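You operate a simulated robot arm through the tools that you are given. There is no shell and no other tool. Be economical: measure what you need, move in short steps, check, and stop when the job is done.

Carry out the task below with a simulated robot arm. There is one attempt and no reset: what you move stays moved.

TASK
Close the top drawer.
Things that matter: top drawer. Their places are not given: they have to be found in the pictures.

It is judged by the outcome, as a careful person would: the job done as asked, and still so three seconds after it is handed in. It fails if anything else is knocked over, pushed out of place, dropped, spilled or broken.

THE ROBOT
A 6-joint arm with a two-finger parallel gripper, fixed in place. Base frame: the origin is at the foot of the arm, x ahead of it, y to its left, z up. Lengths are in m, angles in rad, forces in N, time in s.
With the tool pointing down near the work surface it reaches from about 0.24 to 0.66 m from the base axis. Its first joint turns from -1.152 to 1.152 rad. Payload 2.9 kg.
Tool frame: the origin (TCP) lies between the finger pads and is the grasp point; the fingertips stand 0.03 m ahead of it; z points along the fingers, y is the line along which they close. The gripper opens to 0.11 m. The fingers are 0.02 m wide and 0.01 m thick; the gripper's body (0.048 by 0.112 m) begins 0.055 m behind the TCP.
Orientation is that of the tool frame in the base frame, as [roll, pitch, yaw] about the fixed x, y, z axes, in that order (R = Rz(yaw) Ry(pitch) Rx(roll)). With the fingers straight down and closing along the base's y, the tool's x points along the base's -x, its y along +y and its z along -z.

THE INTERFACE
- The arm moves only by the tool apply_moves. Its argument "deltas" is a list that holds one entry, the list of rows, each a list of 7 numbers: the shift along the base's x, y, z in m, then the turn, a rotation vector about the base's x, y, z in rad, then the finger opening in m, from 0 to 0.11. In form: [[[tx, ty, tz, ax, ay, az, grip], ...]]. A call has 1 to 12 rows; each row shifts and turns the commanded pose from where the row before left it. A row lasts 0.2 s, in which the tool goes at most 0.05 m and 0.15 rad; a call with a longer step from one row to the next is refused whole, and so is a gripper value outside its range. A pose out of reach is approached as far as the arm can. The call stops where the force on the tool passes 40 N (or 10 N more than at its start, if that is more) or the arm is blocked; 0.2 s more then pass. The fingers move at their own pace (about 0.108 m/s each) and stop on an object; they squeeze with about 39 N. The grip force told is the motor's: it shows also when the fingers shut on nothing. Time passes only in rows, and 0.2 s behind the last, so rows that do not move let the fingers close. It gives the time, the measured TCP pose, the force on the tool (base axes), the opening and the grip force at its end, in the units of the frame above (readings bear some noise).
- Cameras (640 x 400 px; columns grow to the right, rows downward): "scene" is fixed at [0.0631, 0.4267, 1.3765]; the picture's right is [-0.86, -0.51, 0.00], its down [-0.33, 0.55, -0.77] and it looks along [0.39, -0.66, -0.64] (base axes); focal length 367 px, centre (320, 200). "wrist" rides on the gripper at [-0.036, 0, -0.057] in the tool frame; the picture's right is [0.00, -1.00, 0.00], its down [0.97, 0.00, -0.24] and it looks along [0.24, 0.00, 0.97] (tool axes); focal length 218 px, centre (320, 200).
- capture(camera): a new picture of that camera. No time passes.
- measure_at(camera, pixels): for up to 12 pixels [column, row] of the newest picture of that camera ("zoom" is the newest enlarged one), the place [x, y, z] in the base frame of the surface seen there, good to about 0.002 m. No time passes.
- enlarge(camera, box): a new picture of the part [left, top, right, bottom] of that camera's present view, enlarged. No time passes.
- job_done(): hands the job in; it is judged then, once.

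Work in short steps. Measure before you move; look again where a grasp or a placing could have gone wrong, and mend it. You have 60 turns and 16 pictures in all, the two below and enlarged ones among them. Open the gripper and draw the arm clear of the work before you hand the job in, unless the task says otherwise; then end with one line.

The tools are called after ">>>" as a command line: name --argument value ..., lists and objects as JSON in quotes. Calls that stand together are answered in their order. apply_moves: Moves the arm, as the interface text tells. Its arguments: {"type":"object","properties":{"deltas":{"type":"array","items":{"type":"array","items":{"type":"array","items":{"type":"number"}}}}},"required":["deltas"]} The other tools are called the same way: capture (camera) takes a picture; measure_at (camera, pixels) gives the place of the surface under pixels of a picture; enlarge (camera, box) takes an enlarged picture of a part of a camera's view; job_done () hands the job in.

At the start:

```text
time: 0.0
tcp_pos: [0.3519, 0.0055, 1.0418]
tool_rot: [-3.141, 0.0, 3.14]
force: [0.3, 0.8, 0.6]
width: 0.11
grip_force: 0.1
```

scene: 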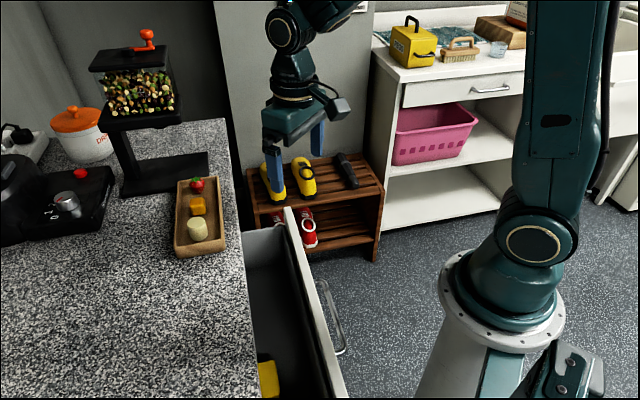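
wrist: 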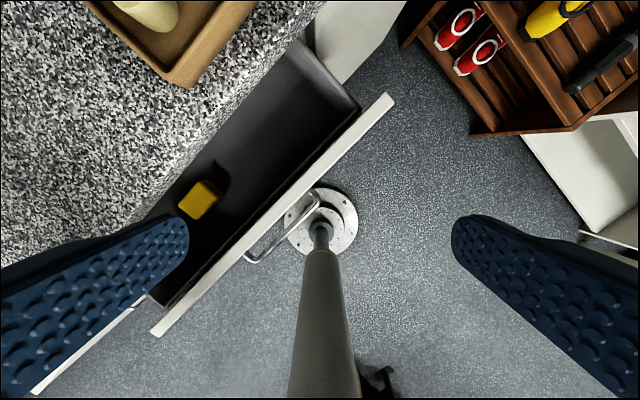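

The drawer is open beneath the counter; its front panel runs in the wrist view from (390,97) to (155,333), with the handle at about (285,225). I measure the panel, handle and counter edge.

>>> measure_at --camera "wrist" --pixels '[[388, 98], [270, 212], [158, 332], [318, 195], [250, 260], [290, 228], [200, 200], [305, 45], [135, 222], [230, 130], [330, 110], [60, 360]]'

>>> measure_at --camera "scene" --pixels '[[288, 212], [315, 300], [340, 385], [325, 290], [340, 350], [238, 180], [250, 300], [258, 380], [270, 290], [300, 260]]'

```text
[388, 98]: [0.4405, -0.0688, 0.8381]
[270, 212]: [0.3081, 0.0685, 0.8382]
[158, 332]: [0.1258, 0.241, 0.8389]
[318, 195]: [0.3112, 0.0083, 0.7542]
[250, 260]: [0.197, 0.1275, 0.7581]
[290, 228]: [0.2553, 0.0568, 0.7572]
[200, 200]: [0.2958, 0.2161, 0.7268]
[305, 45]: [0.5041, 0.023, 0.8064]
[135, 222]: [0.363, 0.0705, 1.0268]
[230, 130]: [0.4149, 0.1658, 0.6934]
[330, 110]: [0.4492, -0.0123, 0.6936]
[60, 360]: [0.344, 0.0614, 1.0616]
```

```text
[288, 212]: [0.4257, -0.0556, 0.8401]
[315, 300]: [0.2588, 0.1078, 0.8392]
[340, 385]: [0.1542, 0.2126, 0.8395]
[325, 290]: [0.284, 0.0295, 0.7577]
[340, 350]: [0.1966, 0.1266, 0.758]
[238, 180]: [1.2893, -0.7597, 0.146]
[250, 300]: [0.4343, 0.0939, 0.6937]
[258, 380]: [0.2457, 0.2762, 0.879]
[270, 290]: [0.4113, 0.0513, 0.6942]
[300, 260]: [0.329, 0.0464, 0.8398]
```

The panel runs along about (0.71,-0.70), and it has to be pushed along n≈(0.70,0.71). I measure the counter's edge and more of the handle and panel to check clearances.

>>> measure_at --camera "wrist" --pixels '[[300, 28], [240, 88], [200, 130], [150, 180], [290, 28], [190, 130], [340, 40], [375, 98], [382, 118], [312, 210], [322, 205], [262, 258]]'

>>> enlarge --camera "scene" --box '[220, 190, 380, 400]'

```text
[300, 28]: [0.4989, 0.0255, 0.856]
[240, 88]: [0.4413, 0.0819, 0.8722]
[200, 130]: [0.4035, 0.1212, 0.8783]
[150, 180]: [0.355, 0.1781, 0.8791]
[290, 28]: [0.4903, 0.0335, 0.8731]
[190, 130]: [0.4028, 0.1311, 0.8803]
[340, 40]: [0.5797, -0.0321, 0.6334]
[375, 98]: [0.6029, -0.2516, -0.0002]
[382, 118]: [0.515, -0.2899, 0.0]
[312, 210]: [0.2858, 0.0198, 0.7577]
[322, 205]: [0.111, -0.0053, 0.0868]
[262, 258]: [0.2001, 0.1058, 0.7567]
```

```text
1.90 times, centred on (300, 295) of scene
```

zoom: 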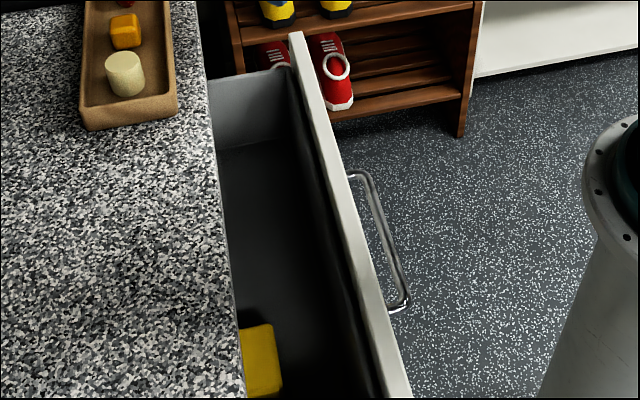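

The counter edge lies at n≈0.367 (z 0.879) and the handle bar at n≈0.215 (z 0.757), proud of the panel by about 0.04. I close the fingers and turn the tool, staying high, so that the camera side faces away from the counter.

>>> apply_moves --deltas '[[[0, 0, 0, 0, 0, -0.1468, 0], [0, 0, 0, 0, 0, -0.1468, 0], [0, 0, 0, 0, 0, -0.1468, 0], [0, 0, 0, 0, 0, -0.1468, 0], [0, 0, 0, 0, 0, -0.1468, 0], [0, 0, 0, 0, 0, -0.1468, 0], [0, 0, 0, 0, 0, -0.1468, 0], [0, 0, 0, 0, 0, -0.1468, 0], [0, 0, 0, 0, 0, -0.1468, 0], [0, 0, 0, 0, 0, -0.1468, 0], [0, 0, 0, 0, 0, -0.1468, 0], [0, 0, 0, 0, 0, -0.1468, 0]]]'

```text
time: 2.6
tcp_pos: [0.3531, 0.0055, 1.042]
tool_rot: [3.14, 0.001, 1.377]
force: [0.5, 0.1, 0.2]
width: 0.0
grip_force: 37.3
```

The turn works. I finish it and move toward (0.244, 0.0195) while high.

>>> apply_moves --deltas '[[[0, 0, 0, 0, 0, -0.1468, 0], [0, 0, 0, 0, 0, -0.1468, 0], [0, 0, 0, 0, 0, -0.1468, 0], [0, 0, 0, 0, 0, -0.1468, 0], [-0.036, 0.0046, 0, 0, 0, 0, 0], [-0.036, 0.0046, 0, 0, 0, 0, 0], [-0.036, 0.0046, 0, 0, 0, 0, 0], [0, 0, 0, 0, 0, 0, 0]]]'

```text
time: 4.4
tcp_pos: [0.245, 0.02, 1.0419]
tool_rot: [3.14, -0.001, 0.792]
force: [-0.2, 0.1, 0.2]
width: 0.0
grip_force: 38.1
```

The tool is in place with n≈0.186. I lower it to z≈0.84, with the fingertips at 0.81, and check that it is on the outer side of the handle.

>>> apply_moves --deltas '[[[0, 0, -0.04, 0, 0, 0, 0], [0, 0, -0.04, 0, 0, 0, 0], [0, 0, -0.04, 0, 0, 0, 0], [0, 0, -0.04, 0, 0, 0, 0], [0, 0, -0.04, 0, 0, 0, 0], [0, 0, 0, 0, 0, 0, 0]]]'

>>> capture --camera "wrist"

>>> capture --camera "scene"

```text
time: 5.8
tcp_pos: [0.254, 0.0211, 0.8414]
tool_rot: [-3.141, 0.0, 0.793]
force: [-0.6, 0.0, -1.0]
width: 0.0
grip_force: 37.7
out of reach, approached as far as the arm can: row 4
```

```text
12 pictures are left
```

wrist: 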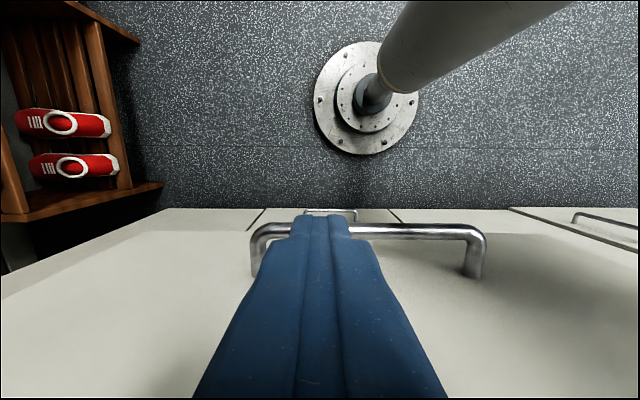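

```text
11 pictures are left
```

scene: 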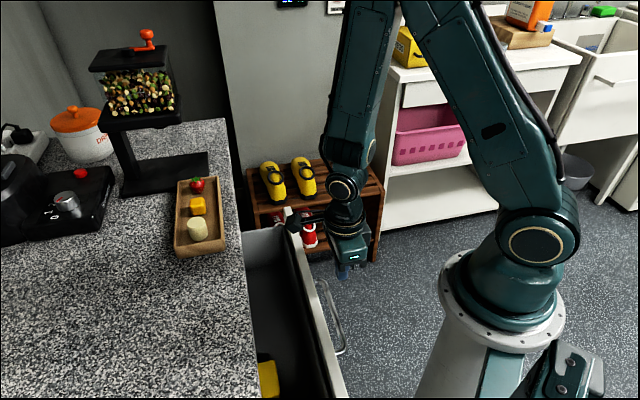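

The reach limit kept the tool at r≈0.255 (n≈0.193, t≈0.166). I slide along the panel toward the handle's near-reach end (t≈0.19, n≈0.185) to gain radius, then go lower.

>>> apply_moves --deltas '[[[0.006, -0.0113, 0, 0, 0, 0, 0], [0.0053, -0.0114, 0, 0, 0, 0, 0], [0, 0, -0.025, 0, 0, 0, 0], [0, 0, -0.025, 0, 0, 0, 0], [0, 0, -0.023, 0, 0, 0, 0], [0, 0, 0, 0, 0, 0, 0]]]'

>>> capture --camera "wrist"

```text
time: 7.2
tcp_pos: [0.2659, -0.0024, 0.7698]
tool_rot: [3.141, 0.0, 0.793]
force: [-0.3, -0.5, 0.6]
width: 0.0
grip_force: 37.6
```

```text
10 pictures are left
```

wrist: 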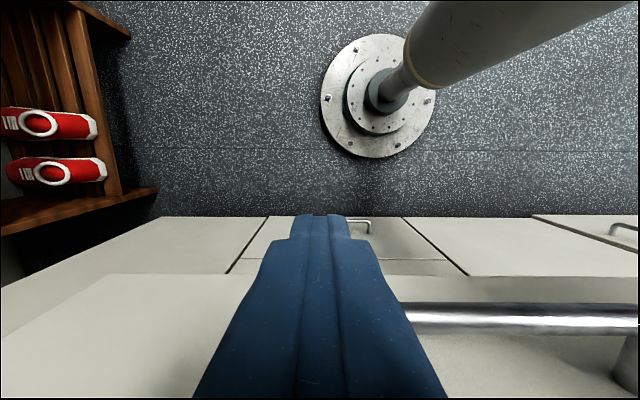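

The bar's left end is hidden by the fingers, so I measure to make sure that they will meet the bar.

>>> measure_at --camera "wrist" --pixels '[[410, 318], [500, 318], [620, 318], [420, 308], [630, 375], [240, 318], [420, 380], [320, 225]]'

>>> enlarge --camera "scene" --box '[270, 200, 400, 370]'

```text
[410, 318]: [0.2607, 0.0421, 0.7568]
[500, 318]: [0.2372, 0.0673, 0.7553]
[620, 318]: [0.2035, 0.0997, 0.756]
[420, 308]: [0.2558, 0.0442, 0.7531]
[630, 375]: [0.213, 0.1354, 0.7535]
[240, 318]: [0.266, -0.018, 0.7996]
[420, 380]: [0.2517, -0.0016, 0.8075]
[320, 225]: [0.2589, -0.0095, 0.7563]
```

```text
2.35 times, centred on (335, 285) of scene
```

zoom: 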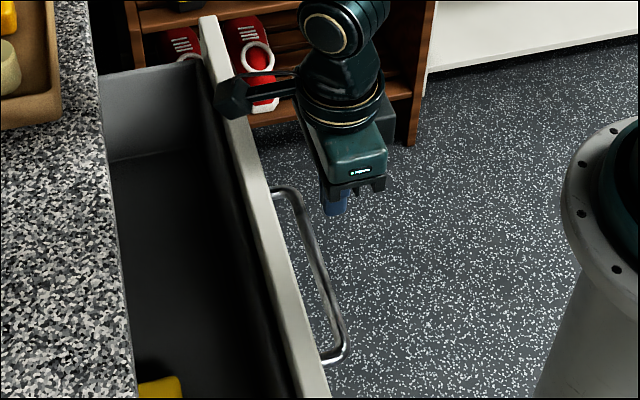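

A dark part of the wrist reaches toward the panel (zoom ≈(235,100)). I measure it to see whether it clears the counter.

>>> measure_at --camera "zoom" --pixels '[[235, 98], [228, 112], [240, 85], [262, 80], [275, 92], [340, 150], [355, 172], [335, 205], [325, 185], [285, 190]]'

```text
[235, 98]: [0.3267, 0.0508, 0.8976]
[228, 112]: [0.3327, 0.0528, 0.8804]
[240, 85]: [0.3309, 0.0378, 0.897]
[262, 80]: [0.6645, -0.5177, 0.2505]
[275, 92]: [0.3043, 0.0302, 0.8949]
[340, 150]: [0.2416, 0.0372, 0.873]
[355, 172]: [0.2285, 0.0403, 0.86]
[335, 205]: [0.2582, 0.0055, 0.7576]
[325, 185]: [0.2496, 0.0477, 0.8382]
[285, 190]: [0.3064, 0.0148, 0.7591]
```

That block rides about 0.085 ahead of the TCP with its underside at z≈0.875. It is fine now but would meet the counter at the end of the push. I push the handle only partway (to n≈0.255), then tilt the tool so the block lifts clear.

>>> apply_moves --deltas '[[[0, 0.0141, 0, 0, 0, 0, 0], [0.00702, 0.00712, 0, 0, 0, 0, 0], [0.00702, 0.00712, 0, 0, 0, 0, 0], [0.00702, 0.00712, 0, 0, 0, 0, 0], [0.00702, 0.00712, 0, 0, 0, 0, 0], [0.00702, 0.00712, 0, 0, 0, 0, 0], [0.00702, 0.00712, 0, 0, 0, 0, 0], [0, 0, 0, 0, 0, 0, 0]]]'

>>> capture --camera "scene"

```text
time: 9.0
tcp_pos: [0.3078, 0.0553, 0.7685]
tool_rot: [-3.141, 0.002, 0.793]
force: [-0.2, -0.4, 0.1]
width: 0.0
grip_force: 37.8
```

```text
8 pictures are left
```

scene: 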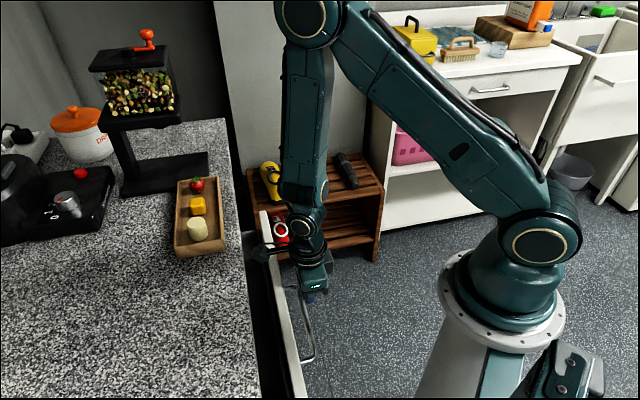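

The drawer slid in about 0.05 m as planned. I now tilt the tool about 0.36 rad, backing off slightly, so that the block rises and draws back.

>>> apply_moves --deltas '[[[-0.0035, -0.0035, 0, 0.0854, -0.0842, 0, 0], [-0.0035, -0.0035, 0, 0.0854, -0.0842, 0, 0], [0, 0, 0, 0.0854, -0.0842, 0, 0], [0, 0, 0, 0, 0, 0, 0]]]'

>>> enlarge --camera "scene" --box '[220, 170, 380, 400]'

```text
time: 10.0
tcp_pos: [0.2998, 0.0484, 0.7709]
tool_rot: [3.14, -0.362, 0.792]
force: [0.3, 0.5, 0.3]
width: 0.0
grip_force: 38.1
```

```text
1.74 times, centred on (300, 285) of scene
```

zoom: 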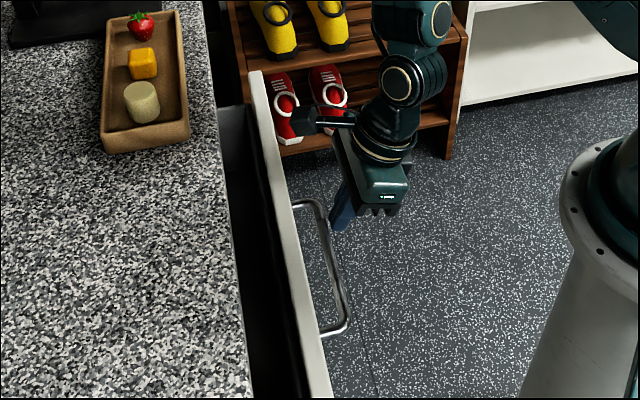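

The tilt is clear of everything and the fingertips are in line with the bar. I lower slightly and push again in small steps.

>>> apply_moves --deltas '[[[0, 0, -0.007, 0, 0, 0, 0], [0.00702, 0.00712, 0, 0, 0, 0, 0], [0.00702, 0.00712, 0, 0, 0, 0, 0], [0.00702, 0.00712, 0, 0, 0, 0, 0], [0.00702, 0.00712, 0, 0, 0, 0, 0], [0.00702, 0.00712, 0, 0, 0, 0, 0], [0, 0, 0, 0, 0, 0, 0]]]'

>>> enlarge --camera "scene" --box '[220, 170, 380, 400]'

```text
time: 11.6
tcp_pos: [0.3354, 0.0837, 0.7633]
tool_rot: [-3.14, -0.36, 0.791]
force: [0.3, -0.1, 0.0]
width: 0.0
grip_force: 37.9
```

```text
1.74 times, centred on (300, 285) of scene
```

zoom: 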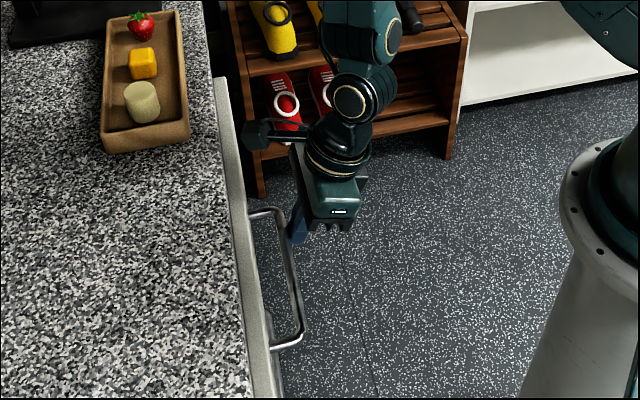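

The panel is now almost at the counter edge. I measure the gap and the block's clearance.

>>> measure_at --camera "zoom" --pixels '[[222, 90], [228, 105], [243, 210], [258, 300], [262, 330], [255, 135], [252, 145], [285, 260], [232, 250]]'

```text
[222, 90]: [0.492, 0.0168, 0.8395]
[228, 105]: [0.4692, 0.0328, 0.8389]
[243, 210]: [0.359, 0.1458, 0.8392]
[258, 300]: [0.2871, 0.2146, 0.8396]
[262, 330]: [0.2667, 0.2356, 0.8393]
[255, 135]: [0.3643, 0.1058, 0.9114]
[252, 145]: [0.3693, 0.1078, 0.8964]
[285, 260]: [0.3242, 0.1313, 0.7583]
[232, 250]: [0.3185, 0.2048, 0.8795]
```

The panel's top is at n≈0.356, just outside the edge, and the block (z≥0.89) clears the counter. I keep pushing in small steps until the drawer meets its stop.

>>> apply_moves --deltas '[[[0.0042, 0.0043, 0, 0, 0, 0, 0], [0.0042, 0.0043, 0, 0, 0, 0, 0], [0.0042, 0.0043, 0, 0, 0, 0, 0], [0.0042, 0.0043, 0, 0, 0, 0, 0], [0, 0, 0, 0, 0, 0, 0]]]'

>>> enlarge --camera "scene" --box '[220, 170, 380, 400]'

```text
time: 12.8
tcp_pos: [0.3512, 0.0993, 0.7632]
tool_rot: [-3.141, -0.36, 0.794]
force: [0.2, 0.9, -0.7]
width: 0.0
grip_force: 37.7
```

```text
1.74 times, centred on (300, 285) of scene
```

zoom: 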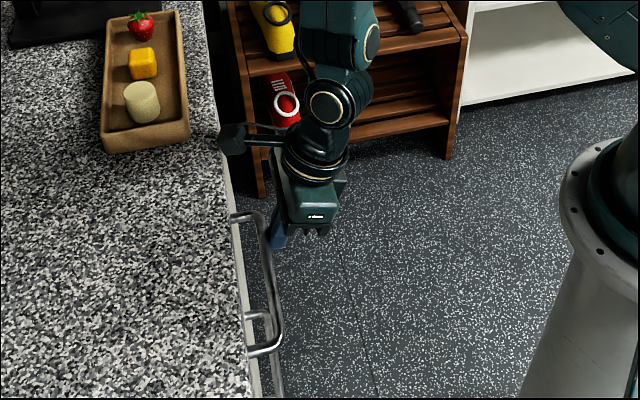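

No resistance yet, and the lower drawer's handle now shows. I compare the two handles' positions.

>>> measure_at --camera "zoom" --pixels '[[265, 270], [270, 300], [262, 316], [272, 375], [240, 290], [250, 365], [228, 185], [235, 150], [222, 148], [262, 355]]'

```text
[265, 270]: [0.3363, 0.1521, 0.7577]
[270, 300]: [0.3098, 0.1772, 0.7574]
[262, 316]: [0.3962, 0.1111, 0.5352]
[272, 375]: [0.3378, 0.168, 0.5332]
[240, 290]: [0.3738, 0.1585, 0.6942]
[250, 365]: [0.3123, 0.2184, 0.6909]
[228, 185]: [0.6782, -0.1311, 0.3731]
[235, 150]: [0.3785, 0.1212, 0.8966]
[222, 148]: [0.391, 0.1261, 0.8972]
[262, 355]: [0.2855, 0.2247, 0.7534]
```

The top handle is at n≈0.344 and the closed lower one at 0.357, so about 0.013 remains. I tilt a little more for block clearance and push on, in small steps, to the stop.

>>> apply_moves --deltas '[[[0, 0, 0, 0.0854, -0.0842, 0, 0], [0.0025, 0.0025, 0, 0, 0, 0, 0], [0.0025, 0.0025, 0, 0, 0, 0, 0], [0.0025, 0.0025, 0, 0, 0, 0, 0], [0.0025, 0.0025, 0, 0, 0, 0, 0], [0, 0, 0, 0, 0, 0, 0]]]'

>>> enlarge --camera "scene" --box '[220, 170, 380, 400]'

```text
time: 14.2
tcp_pos: [0.3578, 0.1086, 0.7606]
tool_rot: [-3.138, -0.467, 0.794]
force: [-22.4, -26.2, -4.3]
width: 0.0001
grip_force: 38.0
```

```text
1.74 times, centred on (300, 285) of scene
```

zoom: 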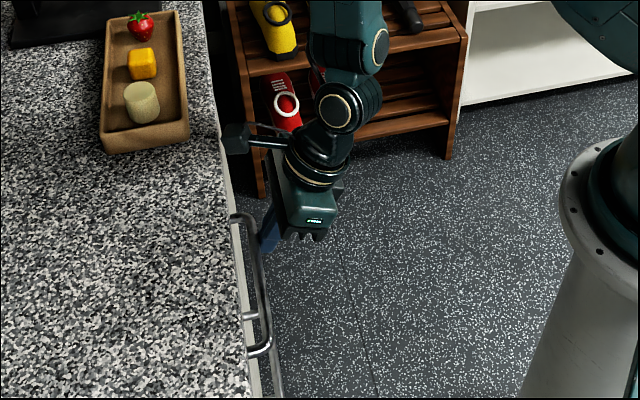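

The force of about 35 N along -n suggests the stop. I check the handle positions and that the block (zoom ≈(235,140)) isn't what is touching.

>>> measure_at --camera "zoom" --pixels '[[258, 270], [262, 300], [250, 316], [270, 360], [272, 375], [235, 148], [228, 150], [240, 153], [233, 130]]'

```text
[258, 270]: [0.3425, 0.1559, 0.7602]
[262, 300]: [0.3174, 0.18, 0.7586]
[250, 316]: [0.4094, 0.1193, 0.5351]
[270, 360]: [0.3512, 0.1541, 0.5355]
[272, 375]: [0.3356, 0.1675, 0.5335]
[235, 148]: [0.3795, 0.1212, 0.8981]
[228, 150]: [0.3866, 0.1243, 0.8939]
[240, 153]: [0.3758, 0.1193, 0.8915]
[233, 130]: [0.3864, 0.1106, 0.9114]
```

The block is clear (z≥0.89, ahead of the counter edge), so the force comes from the drawer. I back off and check whether it is fully home.

>>> apply_moves --deltas '[[[-0.014, -0.0142, 0, 0, 0, 0, 0], [-0.014, -0.0142, 0, 0, 0, 0, 0], [-0.014, -0.0142, 0, 0, 0, 0, 0], [0, 0, 0, 0, 0, 0, 0]]]'

>>> capture --camera "wrist"

>>> enlarge --camera "scene" --box '[220, 210, 340, 400]'

```text
time: 15.2
tcp_pos: [0.3218, 0.0664, 0.7647]
tool_rot: [-3.141, -0.479, 0.792]
force: [-0.3, 0.0, 0.8]
width: 0.0001
grip_force: 38.4
```

```text
3 pictures are left
```

wrist: 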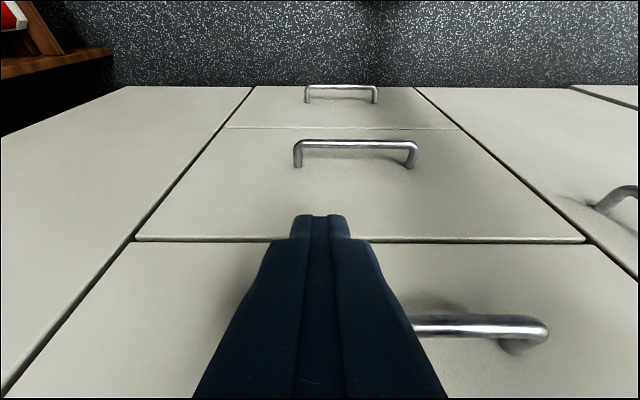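

```text
2.11 times, centred on (280, 305) of scene
```

zoom: 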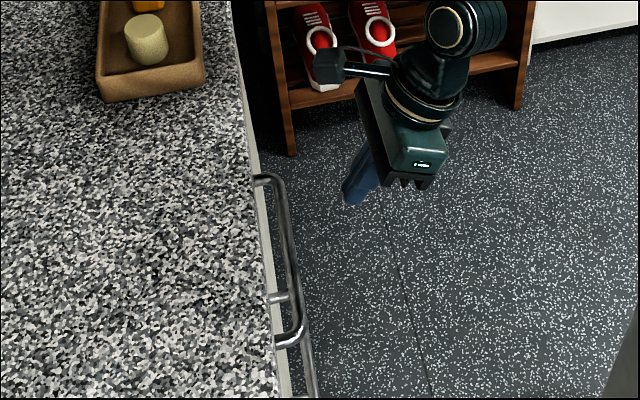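

The wrist view shows the top panel looking flush with its neighbours. I measure panel faces on either side of the seams.

>>> measure_at --camera "wrist" --pixels '[[180, 255], [130, 255], [150, 220], [200, 215], [440, 220], [440, 260], [560, 260], [600, 250], [610, 290], [100, 340], [40, 330], [360, 148]]'

>>> measure_at --camera "zoom" --pixels '[[289, 240], [294, 290], [304, 350], [309, 370]]'

```text
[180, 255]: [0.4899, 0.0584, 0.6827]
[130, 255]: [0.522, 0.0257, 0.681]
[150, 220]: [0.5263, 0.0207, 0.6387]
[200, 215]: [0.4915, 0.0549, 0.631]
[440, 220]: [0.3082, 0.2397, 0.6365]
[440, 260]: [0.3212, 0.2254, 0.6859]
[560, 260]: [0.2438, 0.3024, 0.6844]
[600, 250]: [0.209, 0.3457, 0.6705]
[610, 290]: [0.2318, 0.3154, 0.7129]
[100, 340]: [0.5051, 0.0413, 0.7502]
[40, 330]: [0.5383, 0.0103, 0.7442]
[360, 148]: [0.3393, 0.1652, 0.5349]
```

```text
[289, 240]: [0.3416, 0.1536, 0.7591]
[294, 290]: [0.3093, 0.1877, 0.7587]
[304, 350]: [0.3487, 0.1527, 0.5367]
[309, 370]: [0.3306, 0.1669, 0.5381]
```

All the faces agree: x+y ≈ 0.547 for the top drawer, the lower drawer and the side panels, so the top drawer is flush. I back away, raise the arm clear, then open the gripper.

>>> apply_moves --deltas '[[[-0.005, -0.005, 0.04, 0, 0, 0, 0], [0, 0, 0.05, 0, 0, 0, 0], [0, 0, 0.05, 0, 0, 0, 0], [0, 0, 0.05, 0, 0, 0, 0], [0, 0, 0.05, 0, 0, 0, 0], [0, 0, 0, 0, 0, 0, 0.11], [0, 0, 0, 0, 0, 0, 0.11], [0, 0, 0, 0, 0, 0, 0.11], [0, 0, 0, 0, 0, 0, 0.11]]]'

>>> capture --camera "scene"

```text
time: 17.2
tcp_pos: [0.3203, 0.0622, 1.0007]
tool_rot: [3.141, -0.48, 0.794]
force: [-0.3, 0.9, -0.4]
width: 0.1099
grip_force: 0.1
out of reach, approached as far as the arm can: row 2
```

```text
1 pictures are left
```

scene: 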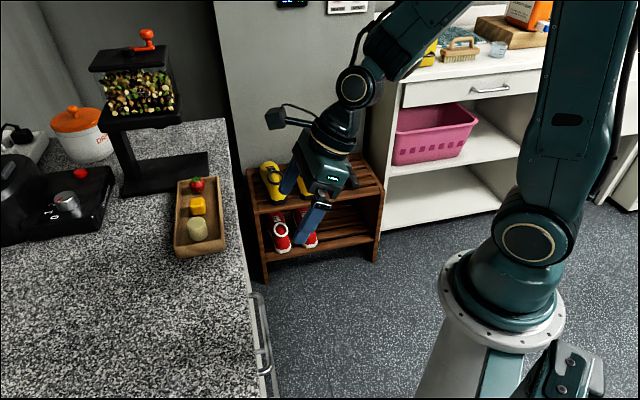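

The drawer is shut, the tray and the other things are undisturbed, and the arm is clear with its gripper open. I hand the job in.

>>> job_done

```text
The job is handed in.
```

The top drawer is closed: its face measured flush with the panels around it, to within about 2 mm. Nothing else was moved, as far as the last picture shows.
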